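You operate a simulated robot arm through the tools that you are given. There is no shell and no other tool.

You run a simulated robot arm. Do the job below in one go: nothing can be reset, and whatever is moved stays where it is left.

## Task
Close the two open tins, wipe the wooden board clean and stand the pestle in its pot.
Fine: wipe with the small sponge and put it back. What is to be rubbed or washed off counts as gone when no trace of it is left.

Only the result counts: the job must be done as asked and must still hold three seconds after the hand-in. Knocking over, shifting, dropping, spilling or breaking anything else fails it.

## Robot
A 7-joint arm with a three-finger gripper, fixed in place. Base frame: the origin is at the foot of the arm, x ahead of it, y to its left, z up; the work surface is at about z = 0.78. Units: m, degrees, N and s.
Its first joint turns from -166.0 to 166.0 degrees. Payload 2.69 kg.
Tool frame: the origin (TCP) lies between the finger pads and is the grasp point; the fingertips stand 0.03 m ahead of it; z points along the fingers, y is the line along which they close. Largest opening 0.128 m; the body of the gripper starts 0.117 m behind the TCP.
Orientation is that of the tool frame in the base frame, as [roll, pitch, yaw] about the fixed x, y, z axes, in that order (R = Rz(yaw) Ry(pitch) Rx(roll)). With the fingers straight down and closing along the base's y, the tool's x points along the base's -x, its y along +y and its z along -z.

## Interface
- The arm moves only by the tool drive_tool. Its arguments are lists of equal length, an entry for each row: "xyz": the shift along the tool's x, y, z in m, a list of three; "rot": the turn, a rotation vector about the tool's x, y, z in degrees, a list of three; "gripper": the gripper command, from -1 (shut) to 1 (fully open), values between in proportion. In form: {"xyz": [[x, y, z], ...], "rot": [[rx, ry, rz], ...], "gripper": [gripper, ...]}. A call has 1 to 20 rows; each row shifts and turns the commanded pose from where the row before left it, along the tool's axes as they then stand. Rows are played at 5 a second. More than 0.05 m and 8.6 degrees between two rows, or a gripper value outside its range, and nothing of the call is played. A pose out of reach is approached as far as the arm can. The call stops where the force on the tool passes 40 N (or 10 N more than at its start, if that is more) or the arm is blocked; 0.2 s more then pass. The fingers move at their own pace and stop on an object; they squeeze with about 42 N. The grip force told is the motor's: it shows also when the fingers shut on nothing. Time passes only in rows, and 0.2 s behind the last, so rows that do not move let the fingers close. The reply holds the time, the measured pose of the TCP, the force on the tool along the base axes, the opening and the grip force, in the units named above and with some noise, with the torque about the TCP (base axes, N m) and any sound that the robot's microphone picked up, and new pictures: "pictures" is both (left out), scene, wrist or none.
- Cameras (640 x 400 px; columns grow to the right, rows downward): "scene" is fixed at [0.0512, 0.4994, 1.3666]; the picture's right is [-0.02, -1.00, 0.00], its down [-0.80, 0.02, -0.61] and it looks along [0.61, -0.01, -0.80] (base axes); focal length 366 px, centre (320, 200). "wrist" rides on the gripper at [0.058, 0.054, -0.131] in the tool frame; the picture's right is [-0.68, 0.74, 0.00], its down [-0.62, -0.57, -0.55] and it looks along [-0.40, -0.37, 0.84] (tool axes); focal length 234 px, centre (320, 200). There is no depth. A picture from a camera that has moved, and an enlarged one, comes with that camera's place and axes in the base frame and with its lens.
- raise_lower(by): slides the trunk up (or, below 0, down) by that many m; the arm rides with it, the base frame stays. It gives what a move gives, with no picture.
- enlarge(camera, box): a new picture of the part [left, top, right, bottom] of that camera's present view, enlarged. The clock stands still meanwhile.
- hand_in(): hands the job in; it is judged then, once.

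Places have to be worked out from the pictures, the camera data and where the tool is seen. Open the gripper and draw the arm clear of the work before you hand the job in, unless the task says otherwise.

The tools are called after ">>>" as name(argument=value, ...) on one line, values as JSON. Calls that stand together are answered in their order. drive_tool: Moves the arm, as the interface text tells. Its arguments: {"type":"object","properties":{"xyz":{"type":"array"},"rot":{"type":"array"},"gripper":{"type":"array"},"pictures":{"type":"string","enum":["both","scene","wrist","none"]}},"required":["xyz","rot","gripper"]} The other tools are called the same way: raise_lower (by) slides the trunk up or down; enlarge (camera, box) takes an enlarged picture of a part of a camera's view; hand_in () hands the job in.

At the start:

```text
clock: 0.0
ee_pos: [0.3066, 0.5565, 1.1039]
tcp_rot: [180.0, 0.0, -180.0]
ft_force: [-0.9, 0.0, 0.0]
torque: [0.01, -0.02, 0.0]
finger_gap: 0.1279
grip_force: 0.0
trunk travel left (down, up): [-0.15, 0.2]
```

scene: 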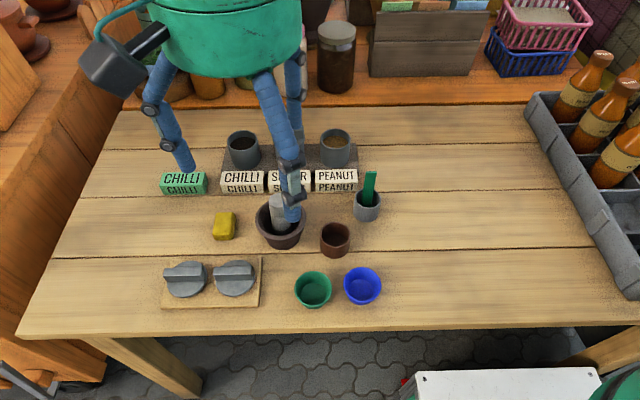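
wrist: 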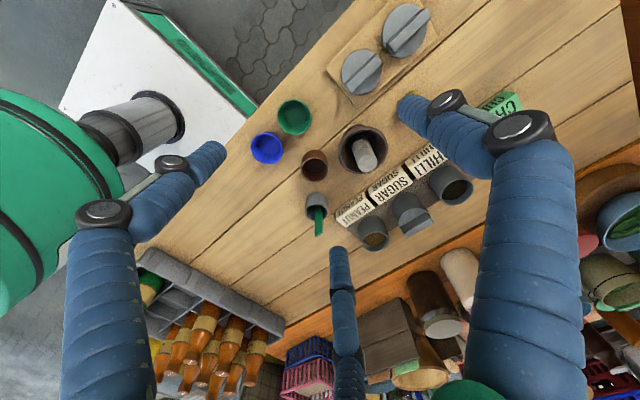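

The pictures show a table with three tins behind labels, a mortar, a sponge, two lids on a board and several cups. I'll enlarge parts of both views to study the details.

>>> enlarge(camera="scene", box=[140, 110, 400, 320])

>>> enlarge(camera="wrist", box=[230, 0, 550, 270])

```text
1.90 times, centred on (270, 215) of scene
camera zoom: at [0.0512, 0.4994, 1.3666], right [-0.02, -1.0, 0.0], down [-0.8, 0.02, -0.61], along [0.61, -0.01, -0.8], focal length 696 px, centre (415, 171)
```

zoom: 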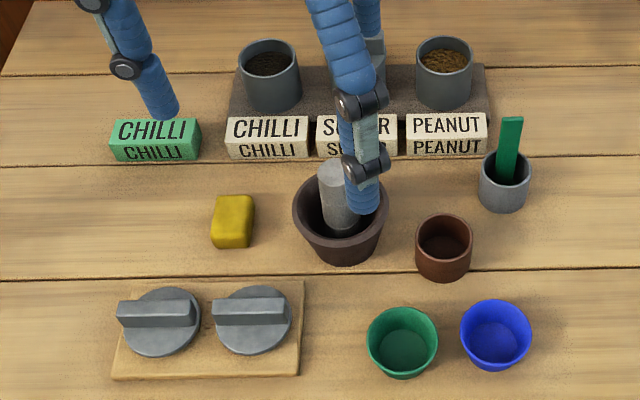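

```text
1.48 times, centred on (390, 135) of wrist
camera zoom: at [0.2482, 0.611, 1.2347], right [0.68, 0.74, 0.0], down [0.62, -0.57, 0.55], along [0.4, -0.37, -0.84], focal length 347 px, centre (216, 296)
```

zoom: 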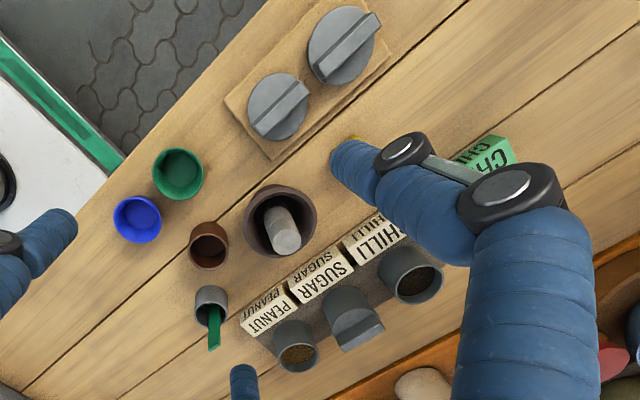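

The arm hides part of the table, so I'm moving it sideways at the same height (toward -y) to see the work area without it.

>>> drive_tool(xyz=[[0, -0.05, 0], [0, -0.05, 0], [0, -0.05, 0], [0, -0.05, 0], [0, -0.05, 0], [0, -0.05, 0]], rot=[[0, 0, 0], [0, 0, 0], [0, 0, 0], [0, 0, 0], [0, 0, 0], [0, 0, 0]], gripper=[1, 1, 1, 1, 1, 1])

```text
clock: 1.4
ee_pos: [0.3078, 0.2578, 1.1034]
tcp_rot: [-180.0, 0.0, 179.9]
ft_force: [-0.4, -0.2, -0.6]
torque: [-0.03, 0.02, 0.03]
finger_gap: 0.1279
grip_force: 0.0
trunk travel left (down, up): [-0.15, 0.2]
camera wrist: at [0.249, 0.3133, 1.2357], right [0.68, 0.74, 0.0], down [0.62, -0.57, 0.55], along [0.4, -0.37, -0.84], focal length 234 px, centre (320, 200)
```

scene: 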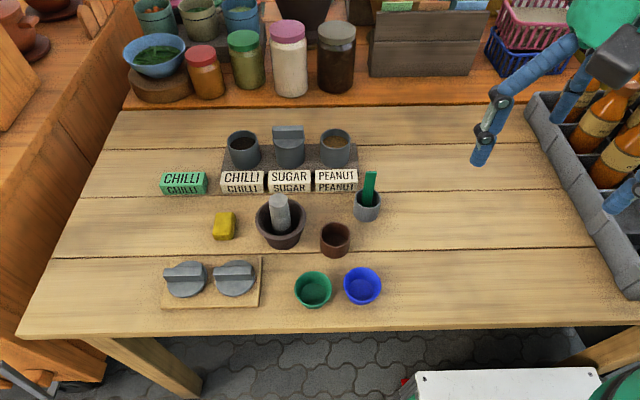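
wrist: 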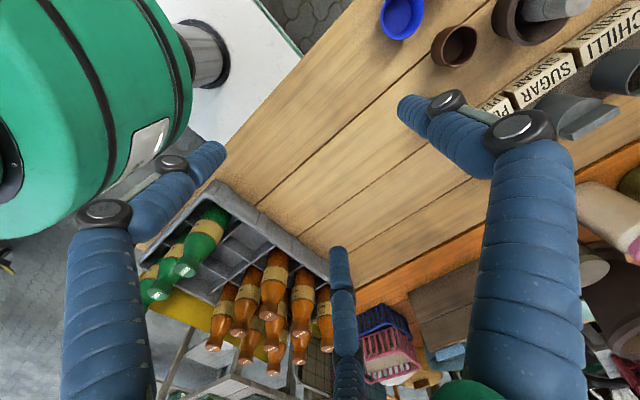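

Now the scene view is clear. I'm enlarging the tins, the mortar, the sponge and the lid board.

>>> enlarge(camera="scene", box=[200, 110, 400, 235])

>>> enlarge(camera="scene", box=[140, 200, 300, 320])

>>> enlarge(camera="scene", box=[240, 160, 400, 310])

```text
3.20 times, centred on (300, 172) of scene
camera zoom: at [0.0512, 0.4994, 1.3666], right [-0.02, -1.0, 0.0], down [-0.8, 0.02, -0.61], along [0.61, -0.01, -0.8], focal length 1170 px, centre (384, 288)
```

zoom: 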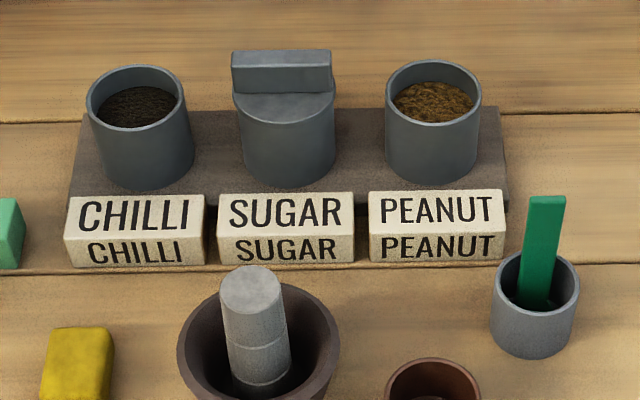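

```text
3.33 times, centred on (220, 260) of scene
camera zoom: at [0.0512, 0.4994, 1.3666], right [-0.02, -1.0, 0.0], down [-0.8, 0.02, -0.61], along [0.61, -0.01, -0.8], focal length 1218 px, centre (653, 0)
```

zoom: 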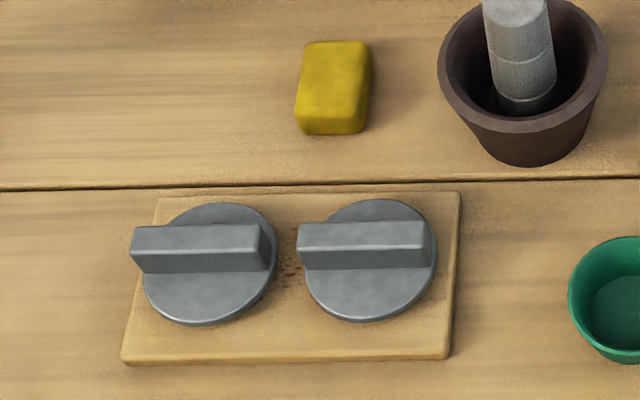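

```text
2.67 times, centred on (320, 235) of scene
camera zoom: at [0.0512, 0.4994, 1.3666], right [-0.02, -1.0, 0.0], down [-0.8, 0.02, -0.61], along [0.61, -0.01, -0.8], focal length 975 px, centre (320, 107)
```

zoom: 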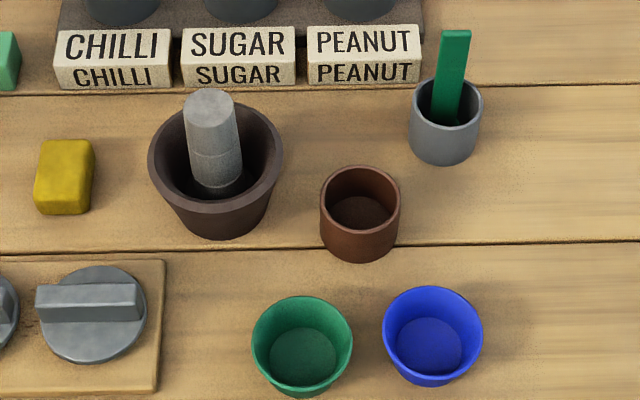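

The two open tins (chilli and peanut) are at about x 0.61, y 0.647 and y 0.459. Their lids lie on the wooden board at about x 0.32, y 0.717 and y 0.637, with crumbs between them. The gripper must close along x to hold the lid handles, so I'm moving back, turning the tool -90° about its axis, and looking closer.

>>> drive_tool(xyz=[[0, 0.05, 0], [0, 0.05, 0], [0, 0.05, 0], [0, 0.05, 0], [0, 0.05, 0], [0.02, 0.05, 0], [0.025, 0.05, 0], [0, 0, 0], [0, 0, 0], [0, 0, 0], [0, 0, 0], [0, 0, 0], [0, 0, 0], [0, 0, 0], [0, 0, 0], [0, 0, 0], [0, 0, 0], [0, 0, 0]], rot=[[0, 0, 0], [0, 0, 0], [0, 0, 0], [0, 0, 0], [0, 0, 0], [0, 0, 0], [0, 0, 0], [0, 0, -8.2], [0, 0, -8.2], [0, 0, -8.2], [0, 0, -8.2], [0, 0, -8.2], [0, 0, -8.2], [0, 0, -8.2], [0, 0, -8.2], [0, 0, -8.2], [0, 0, -8.2], [0, 0, -8]], gripper=[1, 1, 1, 1, 1, 1, 1, 1, 1, 1, 1, 1, 1, 1, 1, 1, 1, 1])

```text
refused: row 6 steps farther than a row can; nothing moved
```

The call was refused because the diagonal step was over 0.05 m. I'm replaying it with separate steps.

>>> drive_tool(xyz=[[0, 0.05, 0], [0, 0.05, 0], [0, 0.05, 0], [0, 0.05, 0], [0, 0.05, 0], [0, 0.05, 0], [0, 0.05, 0], [0.045, 0, 0], [0, 0, 0], [0, 0, 0], [0, 0, 0], [0, 0, 0], [0, 0, 0], [0, 0, 0], [0, 0, 0], [0, 0, 0], [0, 0, 0], [0, 0, 0], [0, 0, 0]], rot=[[0, 0, 0], [0, 0, 0], [0, 0, 0], [0, 0, 0], [0, 0, 0], [0, 0, 0], [0, 0, 0], [0, 0, 0], [0, 0, -8.2], [0, 0, -8.2], [0, 0, -8.2], [0, 0, -8.2], [0, 0, -8.2], [0, 0, -8.2], [0, 0, -8.2], [0, 0, -8.2], [0, 0, -8.2], [0, 0, -8.2], [0, 0, -8]], gripper=[1, 1, 1, 1, 1, 1, 1, 1, 1, 1, 1, 1, 1, 1, 1, 1, 1, 1, 1])

```text
clock: 5.4
ee_pos: [0.2618, 0.6072, 1.1028]
tcp_rot: [-180.0, 0.1, -89.9]
ft_force: [-0.6, -0.2, 0.1]
torque: [0.02, 0.01, 0.01]
finger_gap: 0.1281
grip_force: 0.0
trunk travel left (down, up): [-0.15, 0.2]
camera wrist: at [0.2087, 0.549, 1.2348], right [-0.74, 0.68, 0.0], down [0.56, 0.62, 0.55], along [0.37, 0.4, -0.84], focal length 234 px, centre (320, 200)
```

scene: 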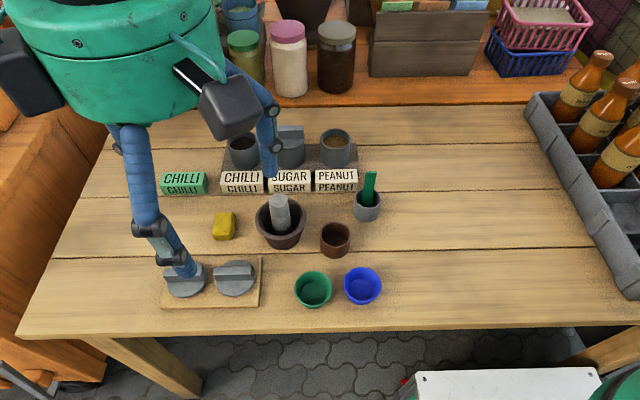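
wrist: 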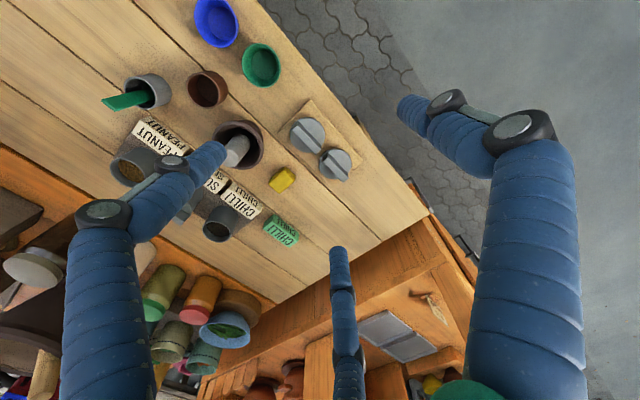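

The hand is drawn with three finger-like limbs, so I want to see how they close. I'm closing the gripper here in free air and taking a wrist picture.

>>> drive_tool(xyz=[[0, 0, 0], [0, 0, 0], [0, 0, 0]], rot=[[0, 0, 0], [0, 0, 0], [0, 0, 0]], gripper=[-1, -1, -1])

```text
clock: 6.2
ee_pos: [0.2613, 0.6051, 1.1035]
tcp_rot: [-180.0, 0.0, -90.0]
ft_force: [-0.8, 0.0, -0.1]
torque: [0.0, 0.01, 0.05]
finger_gap: 0.0022
grip_force: 31.1
trunk travel left (down, up): [-0.15, 0.2]
camera wrist: at [0.2086, 0.5491, 1.2348], right [-0.74, 0.68, 0.0], down [0.57, 0.62, 0.55], along [0.37, 0.4, -0.84], focal length 234 px, centre (320, 200)
```

scene: 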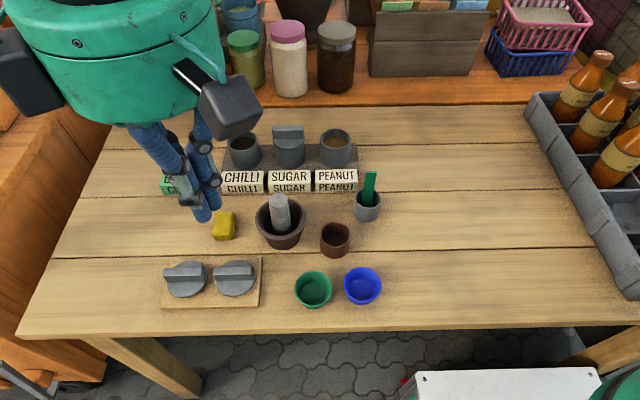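
wrist: 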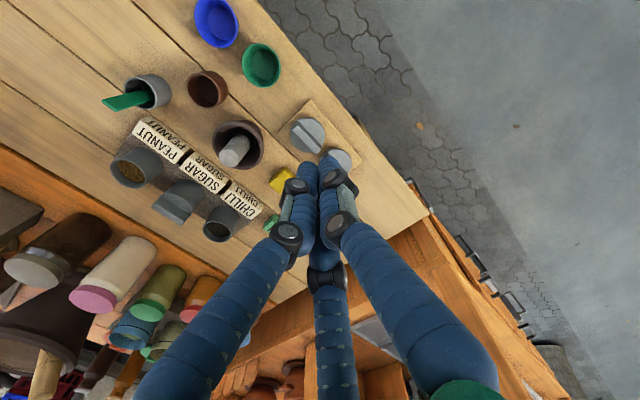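

The limbs converge at the TCP when shut. With the gripper shut I'm going lower to look at the board and lids up close.

>>> drive_tool(xyz=[[0, 0, 0.05], [0, 0, 0.05], [0, 0, 0.04], [0, 0, 0.04]], rot=[[0, 0, 0], [0, 0, 0], [0, 0, 0], [0, 0, 0]], gripper=[-1, -1, -1, -1])

```text
clock: 7.2
ee_pos: [0.2605, 0.6076, 0.9225]
tcp_rot: [180.0, 0.1, -89.9]
ft_force: [0.9, -0.1, 1.1]
torque: [0.0, -0.02, 0.02]
finger_gap: 0.0021
grip_force: 31.1
trunk travel left (down, up): [-0.15, 0.2]
camera wrist: at [0.2069, 0.5498, 1.053], right [-0.74, 0.68, 0.0], down [0.57, 0.62, 0.55], along [0.37, 0.4, -0.84], focal length 234 px, centre (320, 200)
```

scene: 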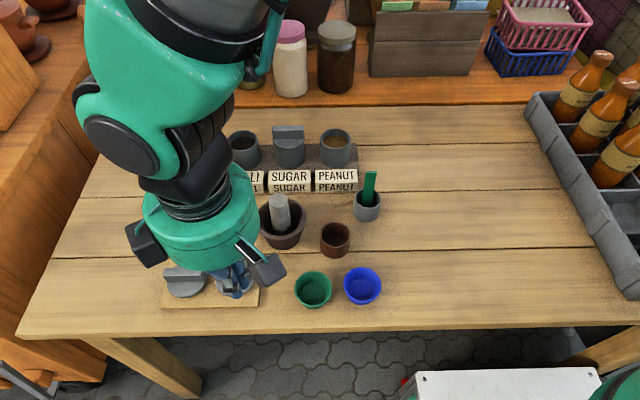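
wrist: 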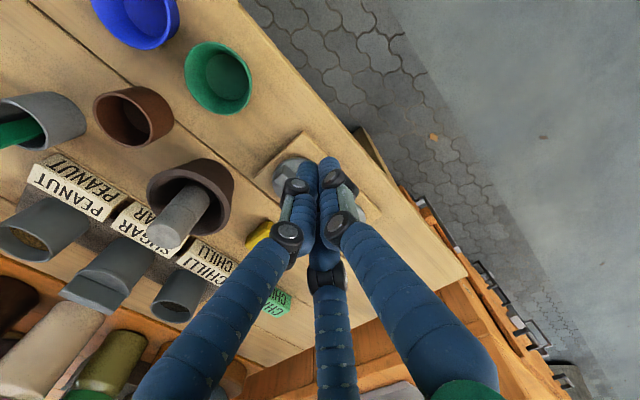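

The fingers hide the board from this view. I'm shifting the hand along the picture's right so the board shows beside the fingers.

>>> drive_tool(xyz=[[-0.034, 0.037, 0], [-0.034, 0.037, 0]], rot=[[0, 0, 0], [0, 0, 0]], gripper=[-1, -1], pictures="wrist")

>>> enlarge(camera="wrist", box=[120, 90, 340, 260])

```text
refused: row 1 steps farther than a row can; nothing moved
```

```text
2.35 times, centred on (230, 175) of wrist
camera zoom: at [0.2069, 0.5498, 1.053], right [-0.74, 0.68, 0.0], down [0.57, 0.62, 0.55], along [0.37, 0.4, -0.84], focal length 551 px, centre (532, 259)
```

zoom: 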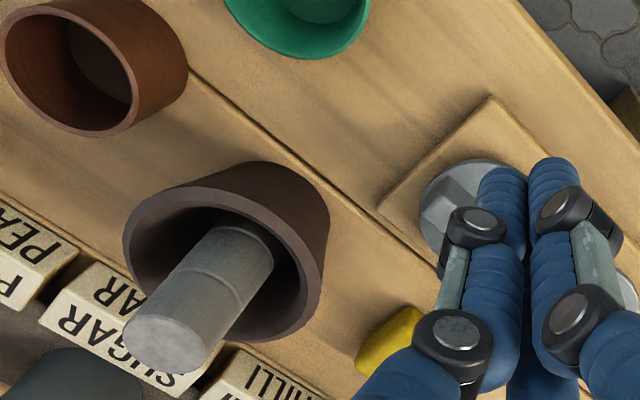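

The step was a hair too long, so I'm splitting it into three smaller rows.

>>> drive_tool(xyz=[[-0.023, 0.025, 0], [-0.023, 0.025, 0], [-0.023, 0.025, 0]], rot=[[0, 0, 0], [0, 0, 0], [0, 0, 0]], gripper=[-1, -1, -1], pictures="wrist")

```text
clock: 8.0
ee_pos: [0.1853, 0.6757, 0.924]
tcp_rot: [180.0, 0.0, -90.0]
ft_force: [-0.3, -0.3, 0.7]
torque: [0.02, 0.0, -0.01]
finger_gap: 0.0019
grip_force: 31.4
trunk travel left (down, up): [-0.15, 0.2]
camera wrist: at [0.133, 0.6184, 1.0546], right [-0.74, 0.68, 0.0], down [0.57, 0.62, 0.55], along [0.37, 0.4, -0.84], focal length 234 px, centre (320, 200)
```

wrist: 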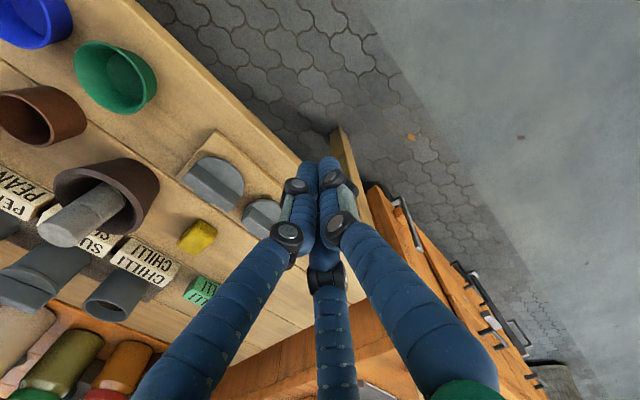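

>>> enlarge(camera="wrist", box=[120, 110, 320, 260])

>>> enlarge(camera="wrist", box=[0, 150, 230, 330])

```text
2.67 times, centred on (220, 185) of wrist
camera zoom: at [0.133, 0.6184, 1.0546], right [-0.74, 0.68, 0.0], down [0.57, 0.62, 0.55], along [0.37, 0.4, -0.84], focal length 624 px, centre (587, 240)
```

zoom: 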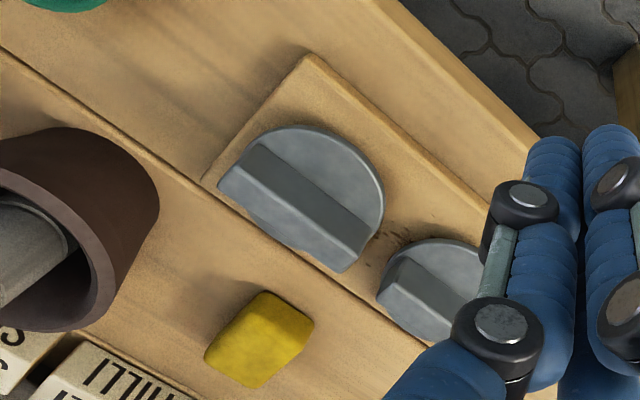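

```text
2.22 times, centred on (115, 240) of wrist
camera zoom: at [0.133, 0.6184, 1.0546], right [-0.74, 0.68, 0.0], down [0.57, 0.62, 0.55], along [0.37, 0.4, -0.84], focal length 520 px, centre (776, 111)
```

zoom: 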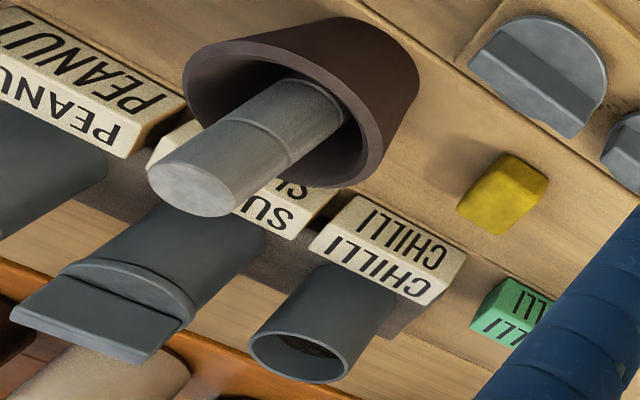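

I can see the bar handles and crumbs between the lids. I'm enlarging the lid more strongly to measure its handle by triangulation with the scene view.

>>> enlarge(camera="wrist", box=[180, 140, 280, 220])

>>> enlarge(camera="wrist", box=[160, 190, 260, 270])

>>> enlarge(camera="wrist", box=[30, 120, 180, 260])

```text
5.00 times, centred on (230, 180) of wrist
camera zoom: at [0.133, 0.6184, 1.0546], right [-0.74, 0.68, 0.0], down [0.57, 0.62, 0.55], along [0.37, 0.4, -0.84], focal length 1171 px, centre (770, 300)
```

zoom: 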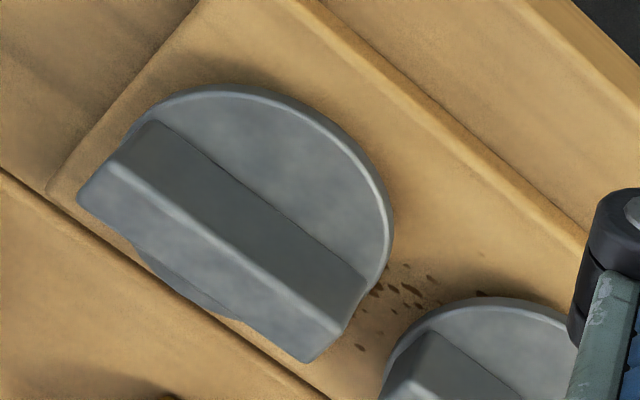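

```text
5.00 times, centred on (210, 230) of wrist
camera zoom: at [0.133, 0.6184, 1.0546], right [-0.74, 0.68, 0.0], down [0.57, 0.62, 0.55], along [0.37, 0.4, -0.84], focal length 1171 px, centre (870, 50)
```

zoom: 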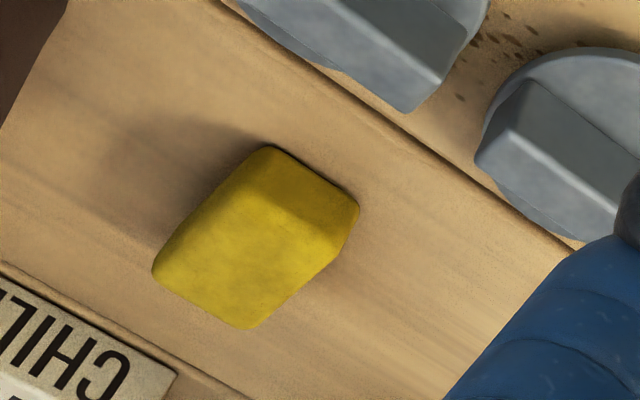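

```text
2.86 times, centred on (105, 190) of wrist
camera zoom: at [0.133, 0.6184, 1.0546], right [-0.74, 0.68, 0.0], down [0.57, 0.62, 0.55], along [0.37, 0.4, -0.84], focal length 669 px, centre (934, 229)
```

zoom: 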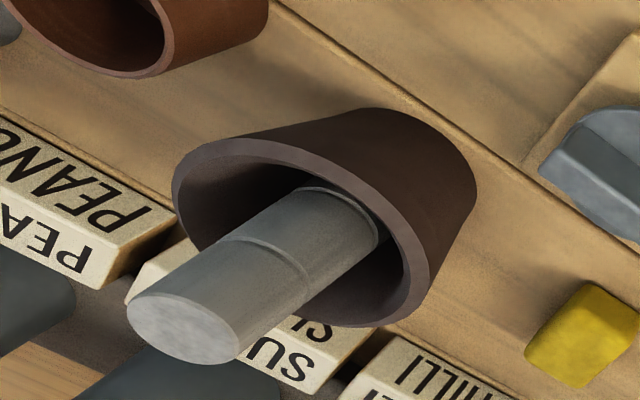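

Triangulation puts lid 2's handle at x≈0.323, y 0.605–0.666, about 13.5 mm thick, top z≈0.824, with the disc top at z≈0.804. Lid 1's handle centre is at y≈0.716. Next I'm moving over toward the tins, gripper shut and high, to measure them the same way.

>>> drive_tool(xyz=[[0, 0, -0.03], [0, -0.045, 0], [0, -0.045, 0], [0, -0.045, 0], [0, -0.045, 0], [0, -0.045, 0], [0, -0.045, 0], [0, -0.045, 0], [-0.025, 0, 0]], rot=[[0, 0, 0], [0, 0, 0], [0, 0, 0], [0, 0, 0], [0, 0, 0], [0, 0, 0], [0, 0, 0], [0, 0, 0], [0, 0, 0]], gripper=[-1, -1, -1, -1, -1, -1, -1, -1, -1])

```text
clock: 10.0
ee_pos: [0.5018, 0.6989, 0.9542]
tcp_rot: [179.9, -0.1, -90.0]
ft_force: [0.3, -1.1, 0.1]
torque: [0.06, 0.05, -0.01]
finger_gap: 0.0022
grip_force: 31.3
trunk travel left (down, up): [-0.15, 0.2]
camera wrist: at [0.4487, 0.6416, 1.0845], right [-0.74, 0.68, 0.0], down [0.57, 0.62, 0.55], along [0.37, 0.4, -0.84], focal length 234 px, centre (320, 200)
```

scene: 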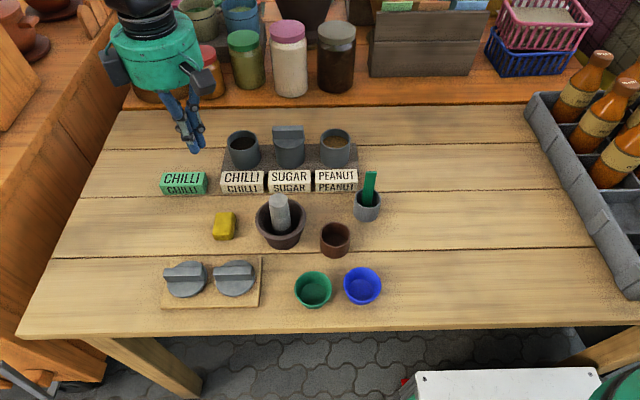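
wrist: 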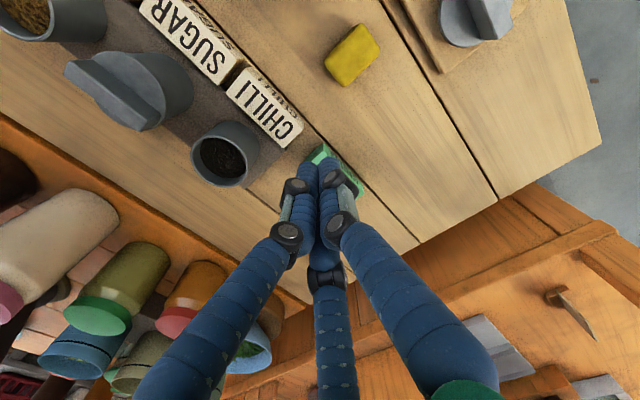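

>>> enlarge(camera="wrist", box=[160, 90, 290, 200])

>>> enlarge(camera="wrist", box=[0, 0, 200, 140])

>>> enlarge(camera="scene", box=[215, 115, 365, 205])

```text
3.64 times, centred on (225, 145) of wrist
camera zoom: at [0.4487, 0.6416, 1.0845], right [-0.74, 0.68, 0.0], down [0.57, 0.62, 0.55], along [0.37, 0.4, -0.84], focal length 852 px, centre (666, 400)
```

zoom: 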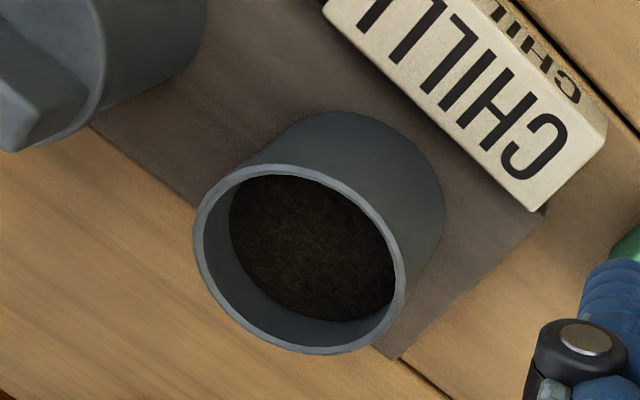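

```text
2.86 times, centred on (100, 70) of wrist
camera zoom: at [0.4487, 0.6416, 1.0845], right [-0.74, 0.68, 0.0], down [0.57, 0.62, 0.55], along [0.37, 0.4, -0.84], focal length 669 px, centre (949, 571)
```

zoom: 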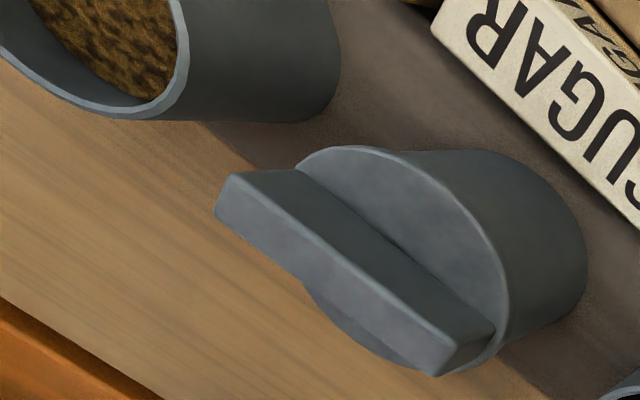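

```text
4.27 times, centred on (290, 160) of scene
camera zoom: at [0.0512, 0.4994, 1.3666], right [-0.02, -1.0, 0.0], down [-0.8, 0.02, -0.61], along [0.61, -0.01, -0.8], focal length 1560 px, centre (448, 371)
```

zoom: 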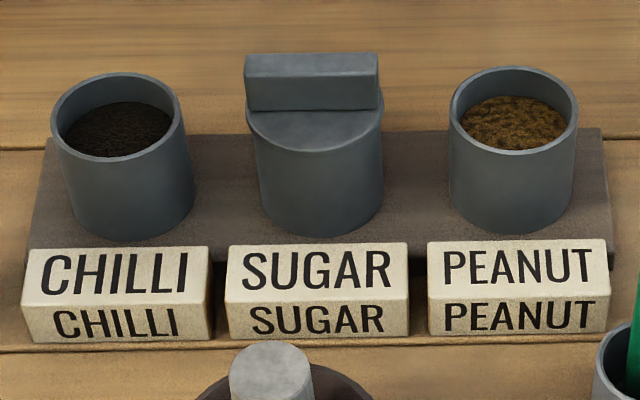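

The triangulated tin centre is roughly x 0.60, y 0.644, with the rim at z≈0.846. I'm moving the camera more directly above the tins to pin that down.

>>> drive_tool(xyz=[[0, -0.05, 0], [0, -0.05, 0], [0, 0, 0]], rot=[[0, 0, 0], [0, 0, 0], [0, 0, 0]], gripper=[-1, -1, -1], pictures="wrist")

>>> enlarge(camera="wrist", box=[160, 40, 320, 160])

```text
clock: 10.8
ee_pos: [0.6038, 0.6988, 0.954]
tcp_rot: [179.9, 0.0, -90.1]
ft_force: [1.3, -0.1, -0.9]
torque: [0.0, 0.14, 0.02]
finger_gap: 0.0018
grip_force: 31.8
trunk travel left (down, up): [-0.15, 0.2]
camera wrist: at [0.5507, 0.6417, 1.0848], right [-0.74, 0.68, 0.0], down [0.57, 0.62, 0.55], along [0.37, 0.4, -0.84], focal length 234 px, centre (320, 200)
```

wrist: 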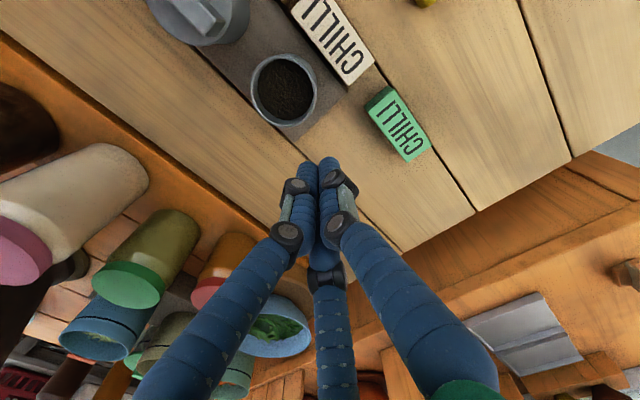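

```text
3.33 times, centred on (240, 100) of wrist
camera zoom: at [0.5507, 0.6417, 1.0848], right [-0.74, 0.68, 0.0], down [0.57, 0.62, 0.55], along [0.37, 0.4, -0.84], focal length 781 px, centre (587, 533)
```

zoom: 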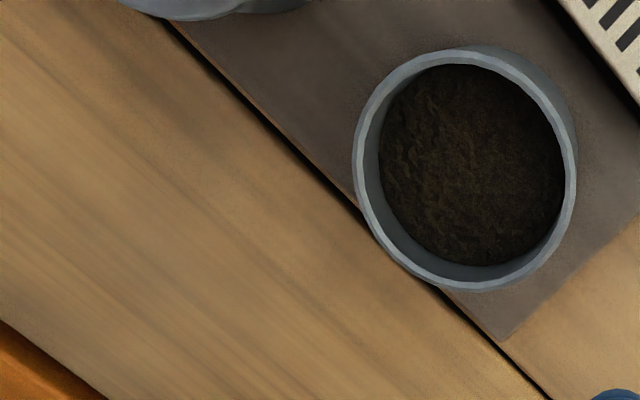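

Two wrist views agree: the chilli tin is centred at x≈0.599, y≈0.644, with the rim at z≈0.85. I'm moving sideways to measure the peanut tin the same way.

>>> drive_tool(xyz=[[0.05, 0, 0], [0.05, 0, 0], [0.05, 0, 0], [0.04, 0, 0], [0, 0, 0]], rot=[[0, 0, 0], [0, 0, 0], [0, 0, 0], [0, 0, 0], [0, 0, 0]], gripper=[-1, -1, -1, -1, -1])

>>> enlarge(camera="wrist", box=[160, 40, 320, 160])

```text
clock: 12.0
ee_pos: [0.5994, 0.5099, 0.9562]
tcp_rot: [-180.0, 0.1, -89.9]
ft_force: [0.0, -0.9, 0.7]
torque: [0.05, 0.01, 0.0]
finger_gap: 0.0021
grip_force: 31.6
trunk travel left (down, up): [-0.15, 0.2]
camera wrist: at [0.5456, 0.4527, 1.0858], right [-0.74, 0.68, 0.0], down [0.57, 0.62, 0.55], along [0.37, 0.4, -0.84], focal length 234 px, centre (320, 200)
```

scene: 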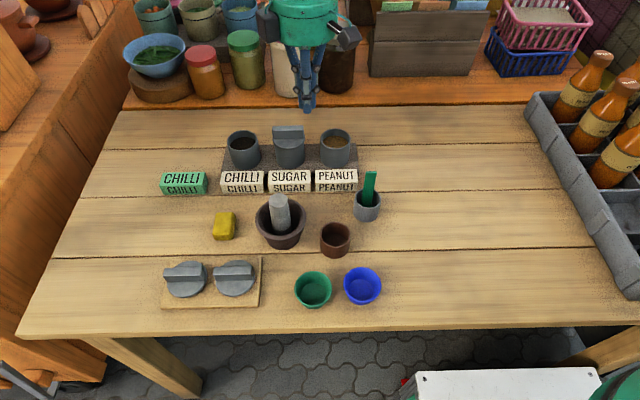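
wrist: 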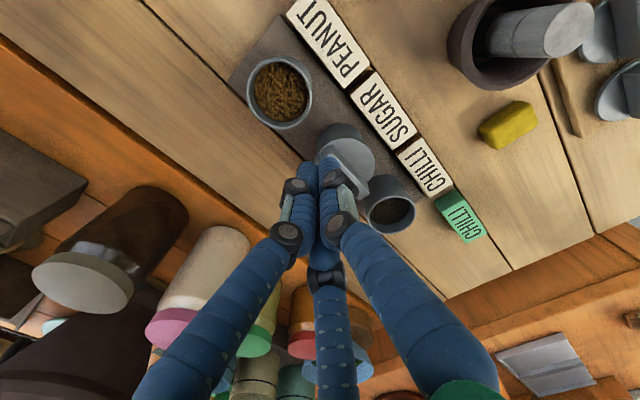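

```text
3.33 times, centred on (240, 100) of wrist
camera zoom: at [0.5456, 0.4527, 1.0858], right [-0.74, 0.68, 0.0], down [0.57, 0.62, 0.55], along [0.37, 0.4, -0.84], focal length 781 px, centre (587, 533)
```

zoom: 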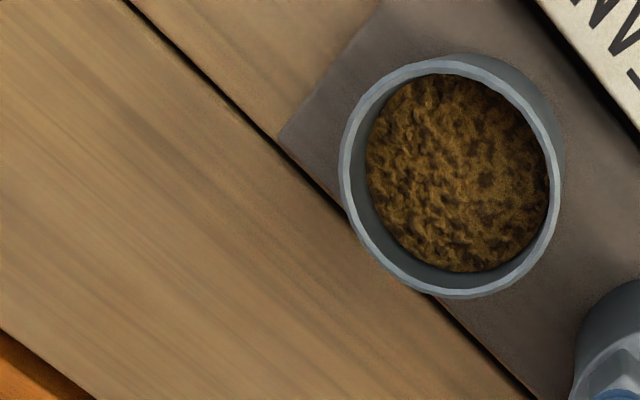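

Corrected for perspective, the tins are centred at about (0.6005, 0.646) and (0.6005, 0.455), rim z≈0.849. Now I'm going up and over to lid 2 (0.324, 0.6365) with the gripper opened partway, stopping above it for a check.

>>> drive_tool(xyz=[[0, 0, -0.05], [0, 0.046, 0], [0, 0.046, 0], [0, 0.046, 0], [0, 0.046, 0], [0, 0.046, 0], [0, 0.0456, 0], [-0.042, 0, 0], [-0.042, 0, 0], [-0.0426, 0, 0], [0, 0, 0.04], [0, 0, 0.04], [0, 0, 0]], rot=[[0, 0, 0], [0, 0, 0], [0, 0, 0], [0, 0, 0], [0, 0, 0], [0, 0, 0], [0, 0, 0], [0, 0, 0], [0, 0, 0], [0, 0, 0], [0, 0, 0], [0, 0, 0], [0, 0, 0]], gripper=[-1, -1, -1, -1, -1, -1, -1, -0.3, -0.3, -0.3, -0.3, -0.3, -0.3])

```text
clock: 14.8
ee_pos: [0.3253, 0.6375, 0.9198]
tcp_rot: [180.0, 0.0, -89.9]
ft_force: [0.6, 0.2, -0.7]
torque: [-0.01, 0.06, 0.02]
finger_gap: 0.0448
grip_force: 0.0
trunk travel left (down, up): [-0.15, 0.2]
camera wrist: at [0.2726, 0.5804, 1.0515], right [-0.74, 0.68, 0.0], down [0.57, 0.62, 0.55], along [0.37, 0.4, -0.84], focal length 234 px, centre (320, 200)
```

scene: 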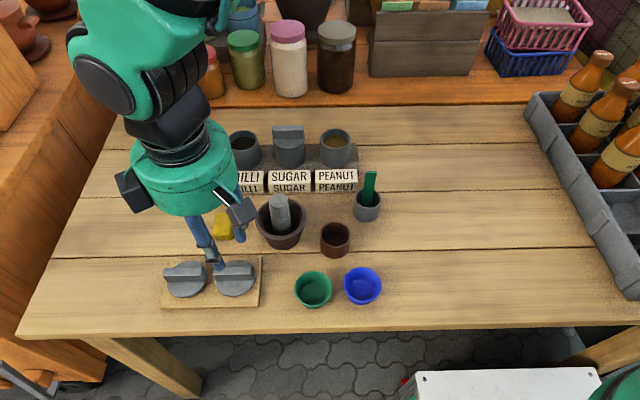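
wrist: 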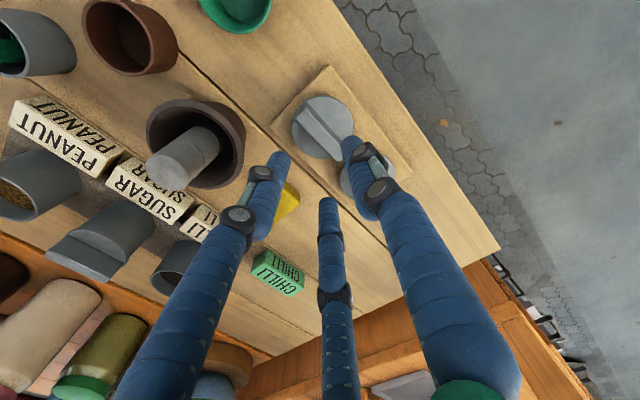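

The fingers stand over lid 2. I'm enlarging the wrist view to check that the bar lies between the fingers before going down.

>>> enlarge(camera="wrist", box=[250, 60, 430, 220])

>>> enlarge(camera="scene", box=[150, 210, 290, 320])

```text
2.50 times, centred on (340, 140) of wrist
camera zoom: at [0.2726, 0.5804, 1.0515], right [-0.74, 0.68, 0.0], down [0.57, 0.62, 0.55], along [0.37, 0.4, -0.84], focal length 585 px, centre (270, 350)
```

zoom: 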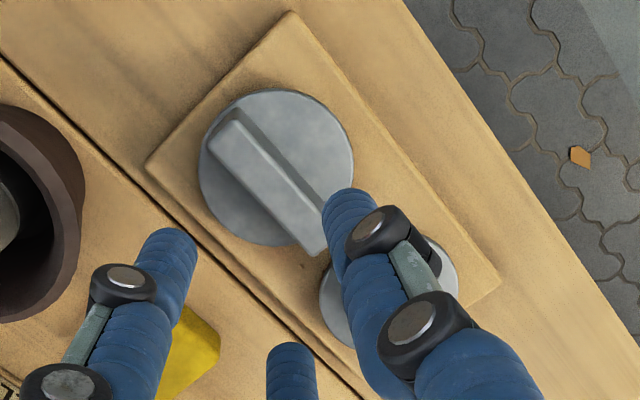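

```text
3.64 times, centred on (220, 265) of scene
camera zoom: at [0.0512, 0.4994, 1.3666], right [-0.02, -1.0, 0.0], down [-0.8, 0.02, -0.61], along [0.61, -0.01, -0.8], focal length 1329 px, centre (684, -36)
```

zoom: 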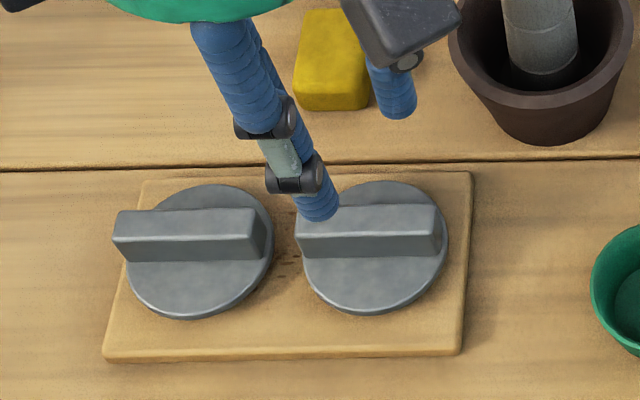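

The bar is a few mm nearer than I figured. I'm enlarging tighter on the handle for an exact reading.

>>> enlarge(camera="wrist", box=[285, 85, 365, 165])

```text
5.00 times, centred on (325, 125) of wrist
camera zoom: at [0.2726, 0.5804, 1.0515], right [-0.74, 0.68, 0.0], down [0.57, 0.62, 0.55], along [0.37, 0.4, -0.84], focal length 1171 px, centre (295, 575)
```

zoom: 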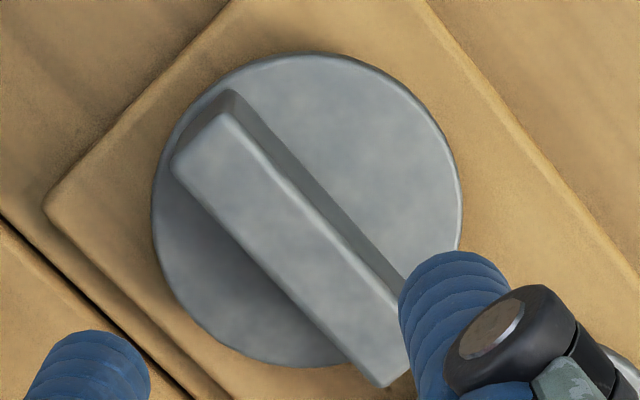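

Refined reading: the lid 2 bar centre is at about (0.320, 0.6365) with its top at z≈0.827. I'm correcting x by -6 mm, opening wider and descending to TCP z≈0.843, so the fingertips stay just above the disc.

>>> drive_tool(xyz=[[0.001, 0.006, 0], [0, 0, 0.03], [0, 0, 0.03], [0, 0, 0.017], [0, 0, 0]], rot=[[0, 0, 0], [0, 0, 0], [0, 0, 0], [0, 0, 0], [0, 0, 0]], gripper=[0.2, 0.2, 0.2, 0.2, 0.2])

>>> enlarge(camera="scene", box=[150, 210, 290, 320])

>>> enlarge(camera="wrist", box=[230, 60, 430, 240])

```text
clock: 16.0
ee_pos: [0.3189, 0.6371, 0.8454]
tcp_rot: [180.0, -0.1, -90.0]
ft_force: [-0.9, 1.7, 0.4]
torque: [0.0, -0.02, 0.01]
finger_gap: 0.0768
grip_force: 0.1
trunk travel left (down, up): [-0.15, 0.2]
camera wrist: at [0.2654, 0.579, 0.9766], right [-0.74, 0.68, 0.0], down [0.57, 0.62, 0.55], along [0.37, 0.4, -0.84], focal length 234 px, centre (320, 200)
```

scene: 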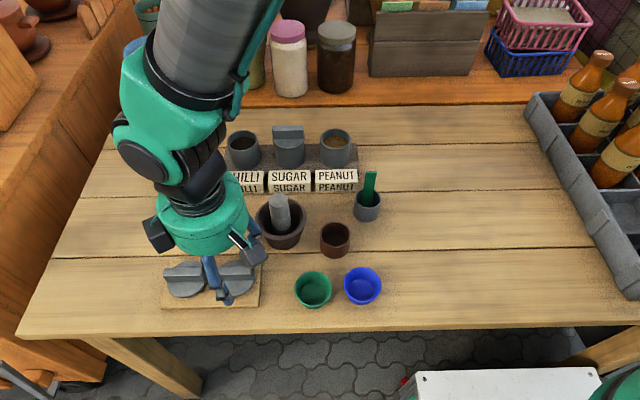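
wrist: 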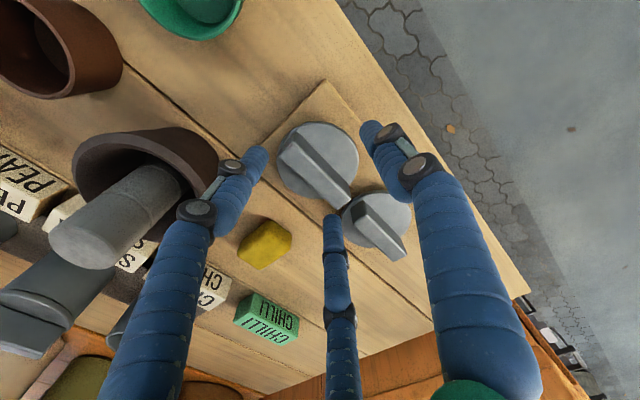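

```text
3.64 times, centred on (220, 265) of scene
camera zoom: at [0.0512, 0.4994, 1.3666], right [-0.02, -1.0, 0.0], down [-0.8, 0.02, -0.61], along [0.61, -0.01, -0.8], focal length 1329 px, centre (684, -36)
```

zoom: 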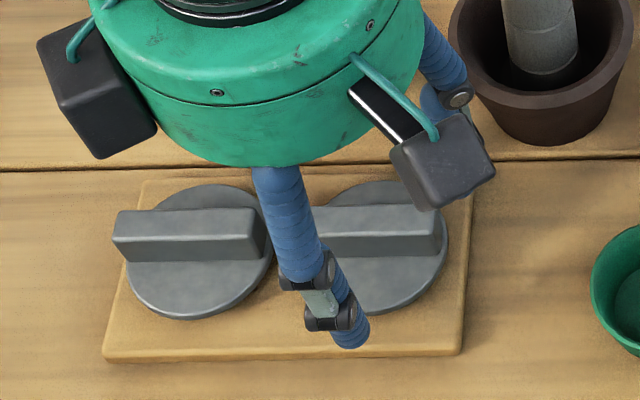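

```text
2.22 times, centred on (330, 150) of wrist
camera zoom: at [0.2654, 0.579, 0.9766], right [-0.74, 0.68, 0.0], down [0.57, 0.62, 0.55], along [0.37, 0.4, -0.84], focal length 520 px, centre (298, 311)
```

zoom: 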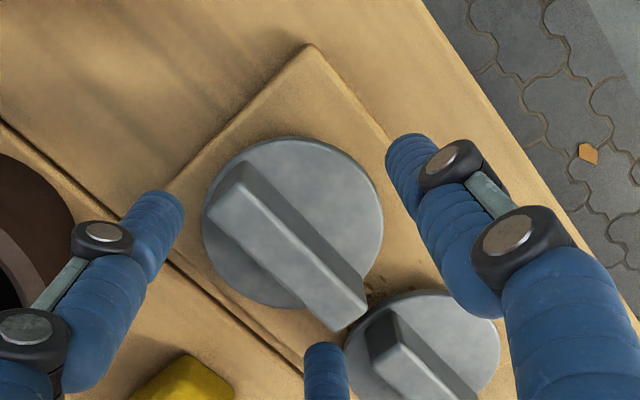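

The bar sits centred between the fingers (TCP 0.319, 0.637 against the bar at 0.320, 0.636). I'm closing the grip now.

>>> drive_tool(xyz=[[0, 0, 0], [0, 0, 0], [0, 0, 0], [0, 0, 0]], rot=[[0, 0, 0], [0, 0, 0], [0, 0, 0], [0, 0, 0]], gripper=[-1, -1, -1, -1])

>>> enlarge(camera="wrist", box=[230, 60, 430, 240])

```text
clock: 17.0
ee_pos: [0.3185, 0.6366, 0.8461]
tcp_rot: [180.0, 0.1, -90.1]
ft_force: [0.2, -0.2, 0.1]
torque: [0.02, 0.0, 0.02]
finger_gap: 0.0244
grip_force: 41.7
trunk travel left (down, up): [-0.15, 0.2]
camera wrist: at [0.2654, 0.579, 0.9768], right [-0.74, 0.68, 0.0], down [0.57, 0.62, 0.55], along [0.37, 0.4, -0.84], focal length 234 px, centre (320, 200)
```

scene: 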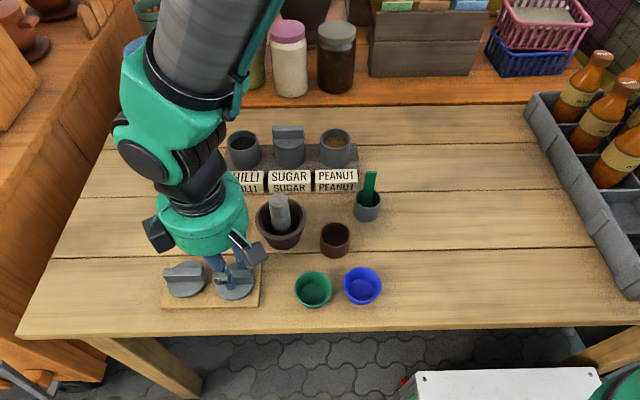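
wrist: 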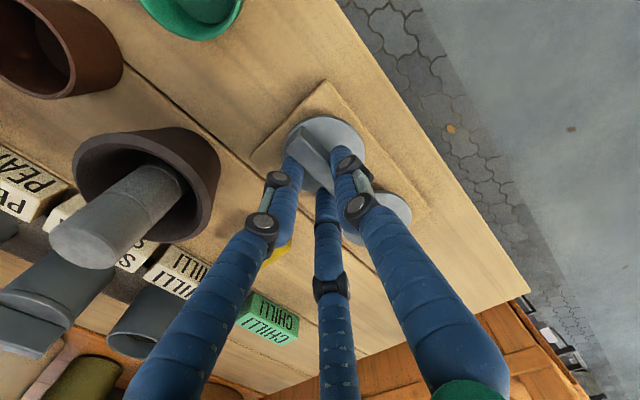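

```text
2.22 times, centred on (330, 150) of wrist
camera zoom: at [0.2654, 0.579, 0.9768], right [-0.74, 0.68, 0.0], down [0.57, 0.62, 0.55], along [0.37, 0.4, -0.84], focal length 520 px, centre (298, 311)
```

zoom: 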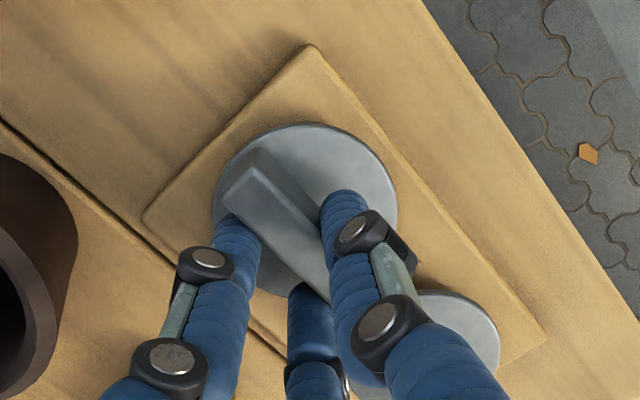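

The gap stopped at 24 mm because three fingers close around the bar, and the lid slid slightly. I'm enlarging to see exactly how the bar now sits in the hand.

>>> enlarge(camera="wrist", box=[270, 90, 380, 200])

>>> enlarge(camera="scene", box=[150, 230, 270, 320])

```text
3.64 times, centred on (325, 145) of wrist
camera zoom: at [0.2654, 0.579, 0.9768], right [-0.74, 0.68, 0.0], down [0.57, 0.62, 0.55], along [0.37, 0.4, -0.84], focal length 852 px, centre (302, 400)
```

zoom: 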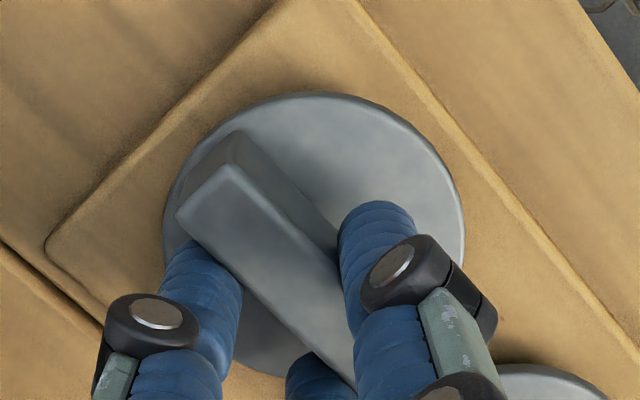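

```text
4.44 times, centred on (210, 275) of scene
camera zoom: at [0.0512, 0.4994, 1.3666], right [-0.02, -1.0, 0.0], down [-0.8, 0.02, -0.61], along [0.61, -0.01, -0.8], focal length 1624 px, centre (809, -133)
```

zoom: 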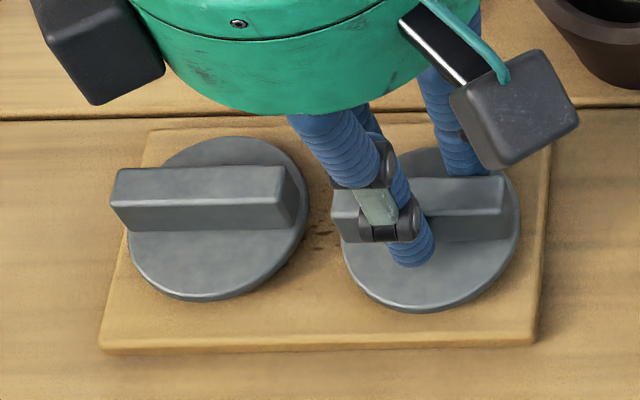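

The bar is held with its centre about 4 mm toward -x of the TCP. I'm lifting straight up and checking that the lid comes along level.

>>> drive_tool(xyz=[[0, 0, -0.01], [0, 0, -0.03], [0, 0, -0.04], [0, 0, -0.05], [0, 0, 0]], rot=[[0, 0, 0], [0, 0, 0], [0, 0, 0], [0, 0, 0], [0, 0, 0]], gripper=[-1, -1, -1, -1, -1])

>>> enlarge(camera="scene", box=[140, 180, 300, 320])

```text
clock: 18.2
ee_pos: [0.3193, 0.6353, 0.9761]
tcp_rot: [-179.9, 0.0, -90.0]
ft_force: [0.6, 0.3, 0.5]
torque: [0.05, 0.0, 0.01]
finger_gap: 0.0242
grip_force: 42.4
trunk travel left (down, up): [-0.15, 0.2]
camera wrist: at [0.2649, 0.578, 1.1072], right [-0.74, 0.68, 0.0], down [0.57, 0.62, 0.55], along [0.37, 0.4, -0.84], focal length 234 px, centre (320, 200)
```

scene: 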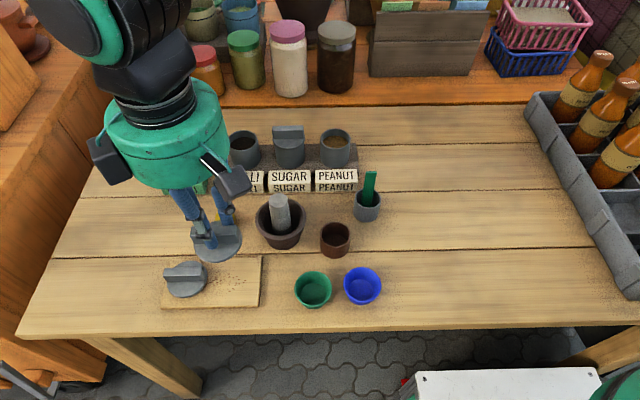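
wrist: 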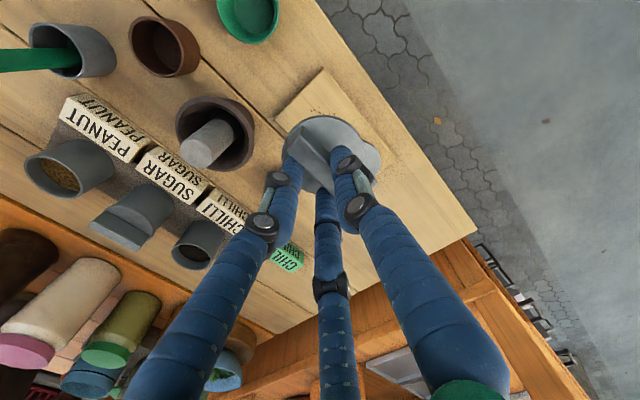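

```text
2.86 times, centred on (220, 250) of scene
camera zoom: at [0.0512, 0.4994, 1.3666], right [-0.02, -1.0, 0.0], down [-0.8, 0.02, -0.61], along [0.61, -0.01, -0.8], focal length 1044 px, centre (606, 57)
```

zoom: 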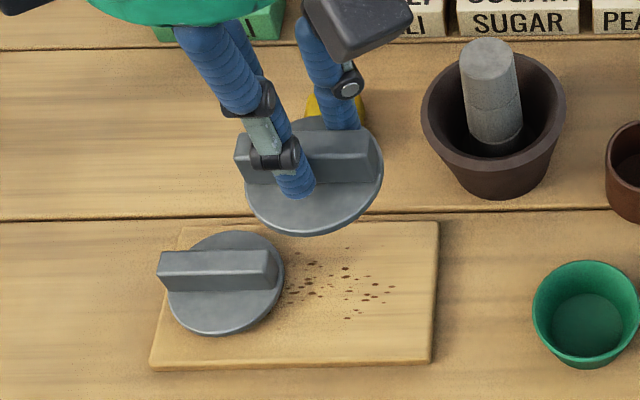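

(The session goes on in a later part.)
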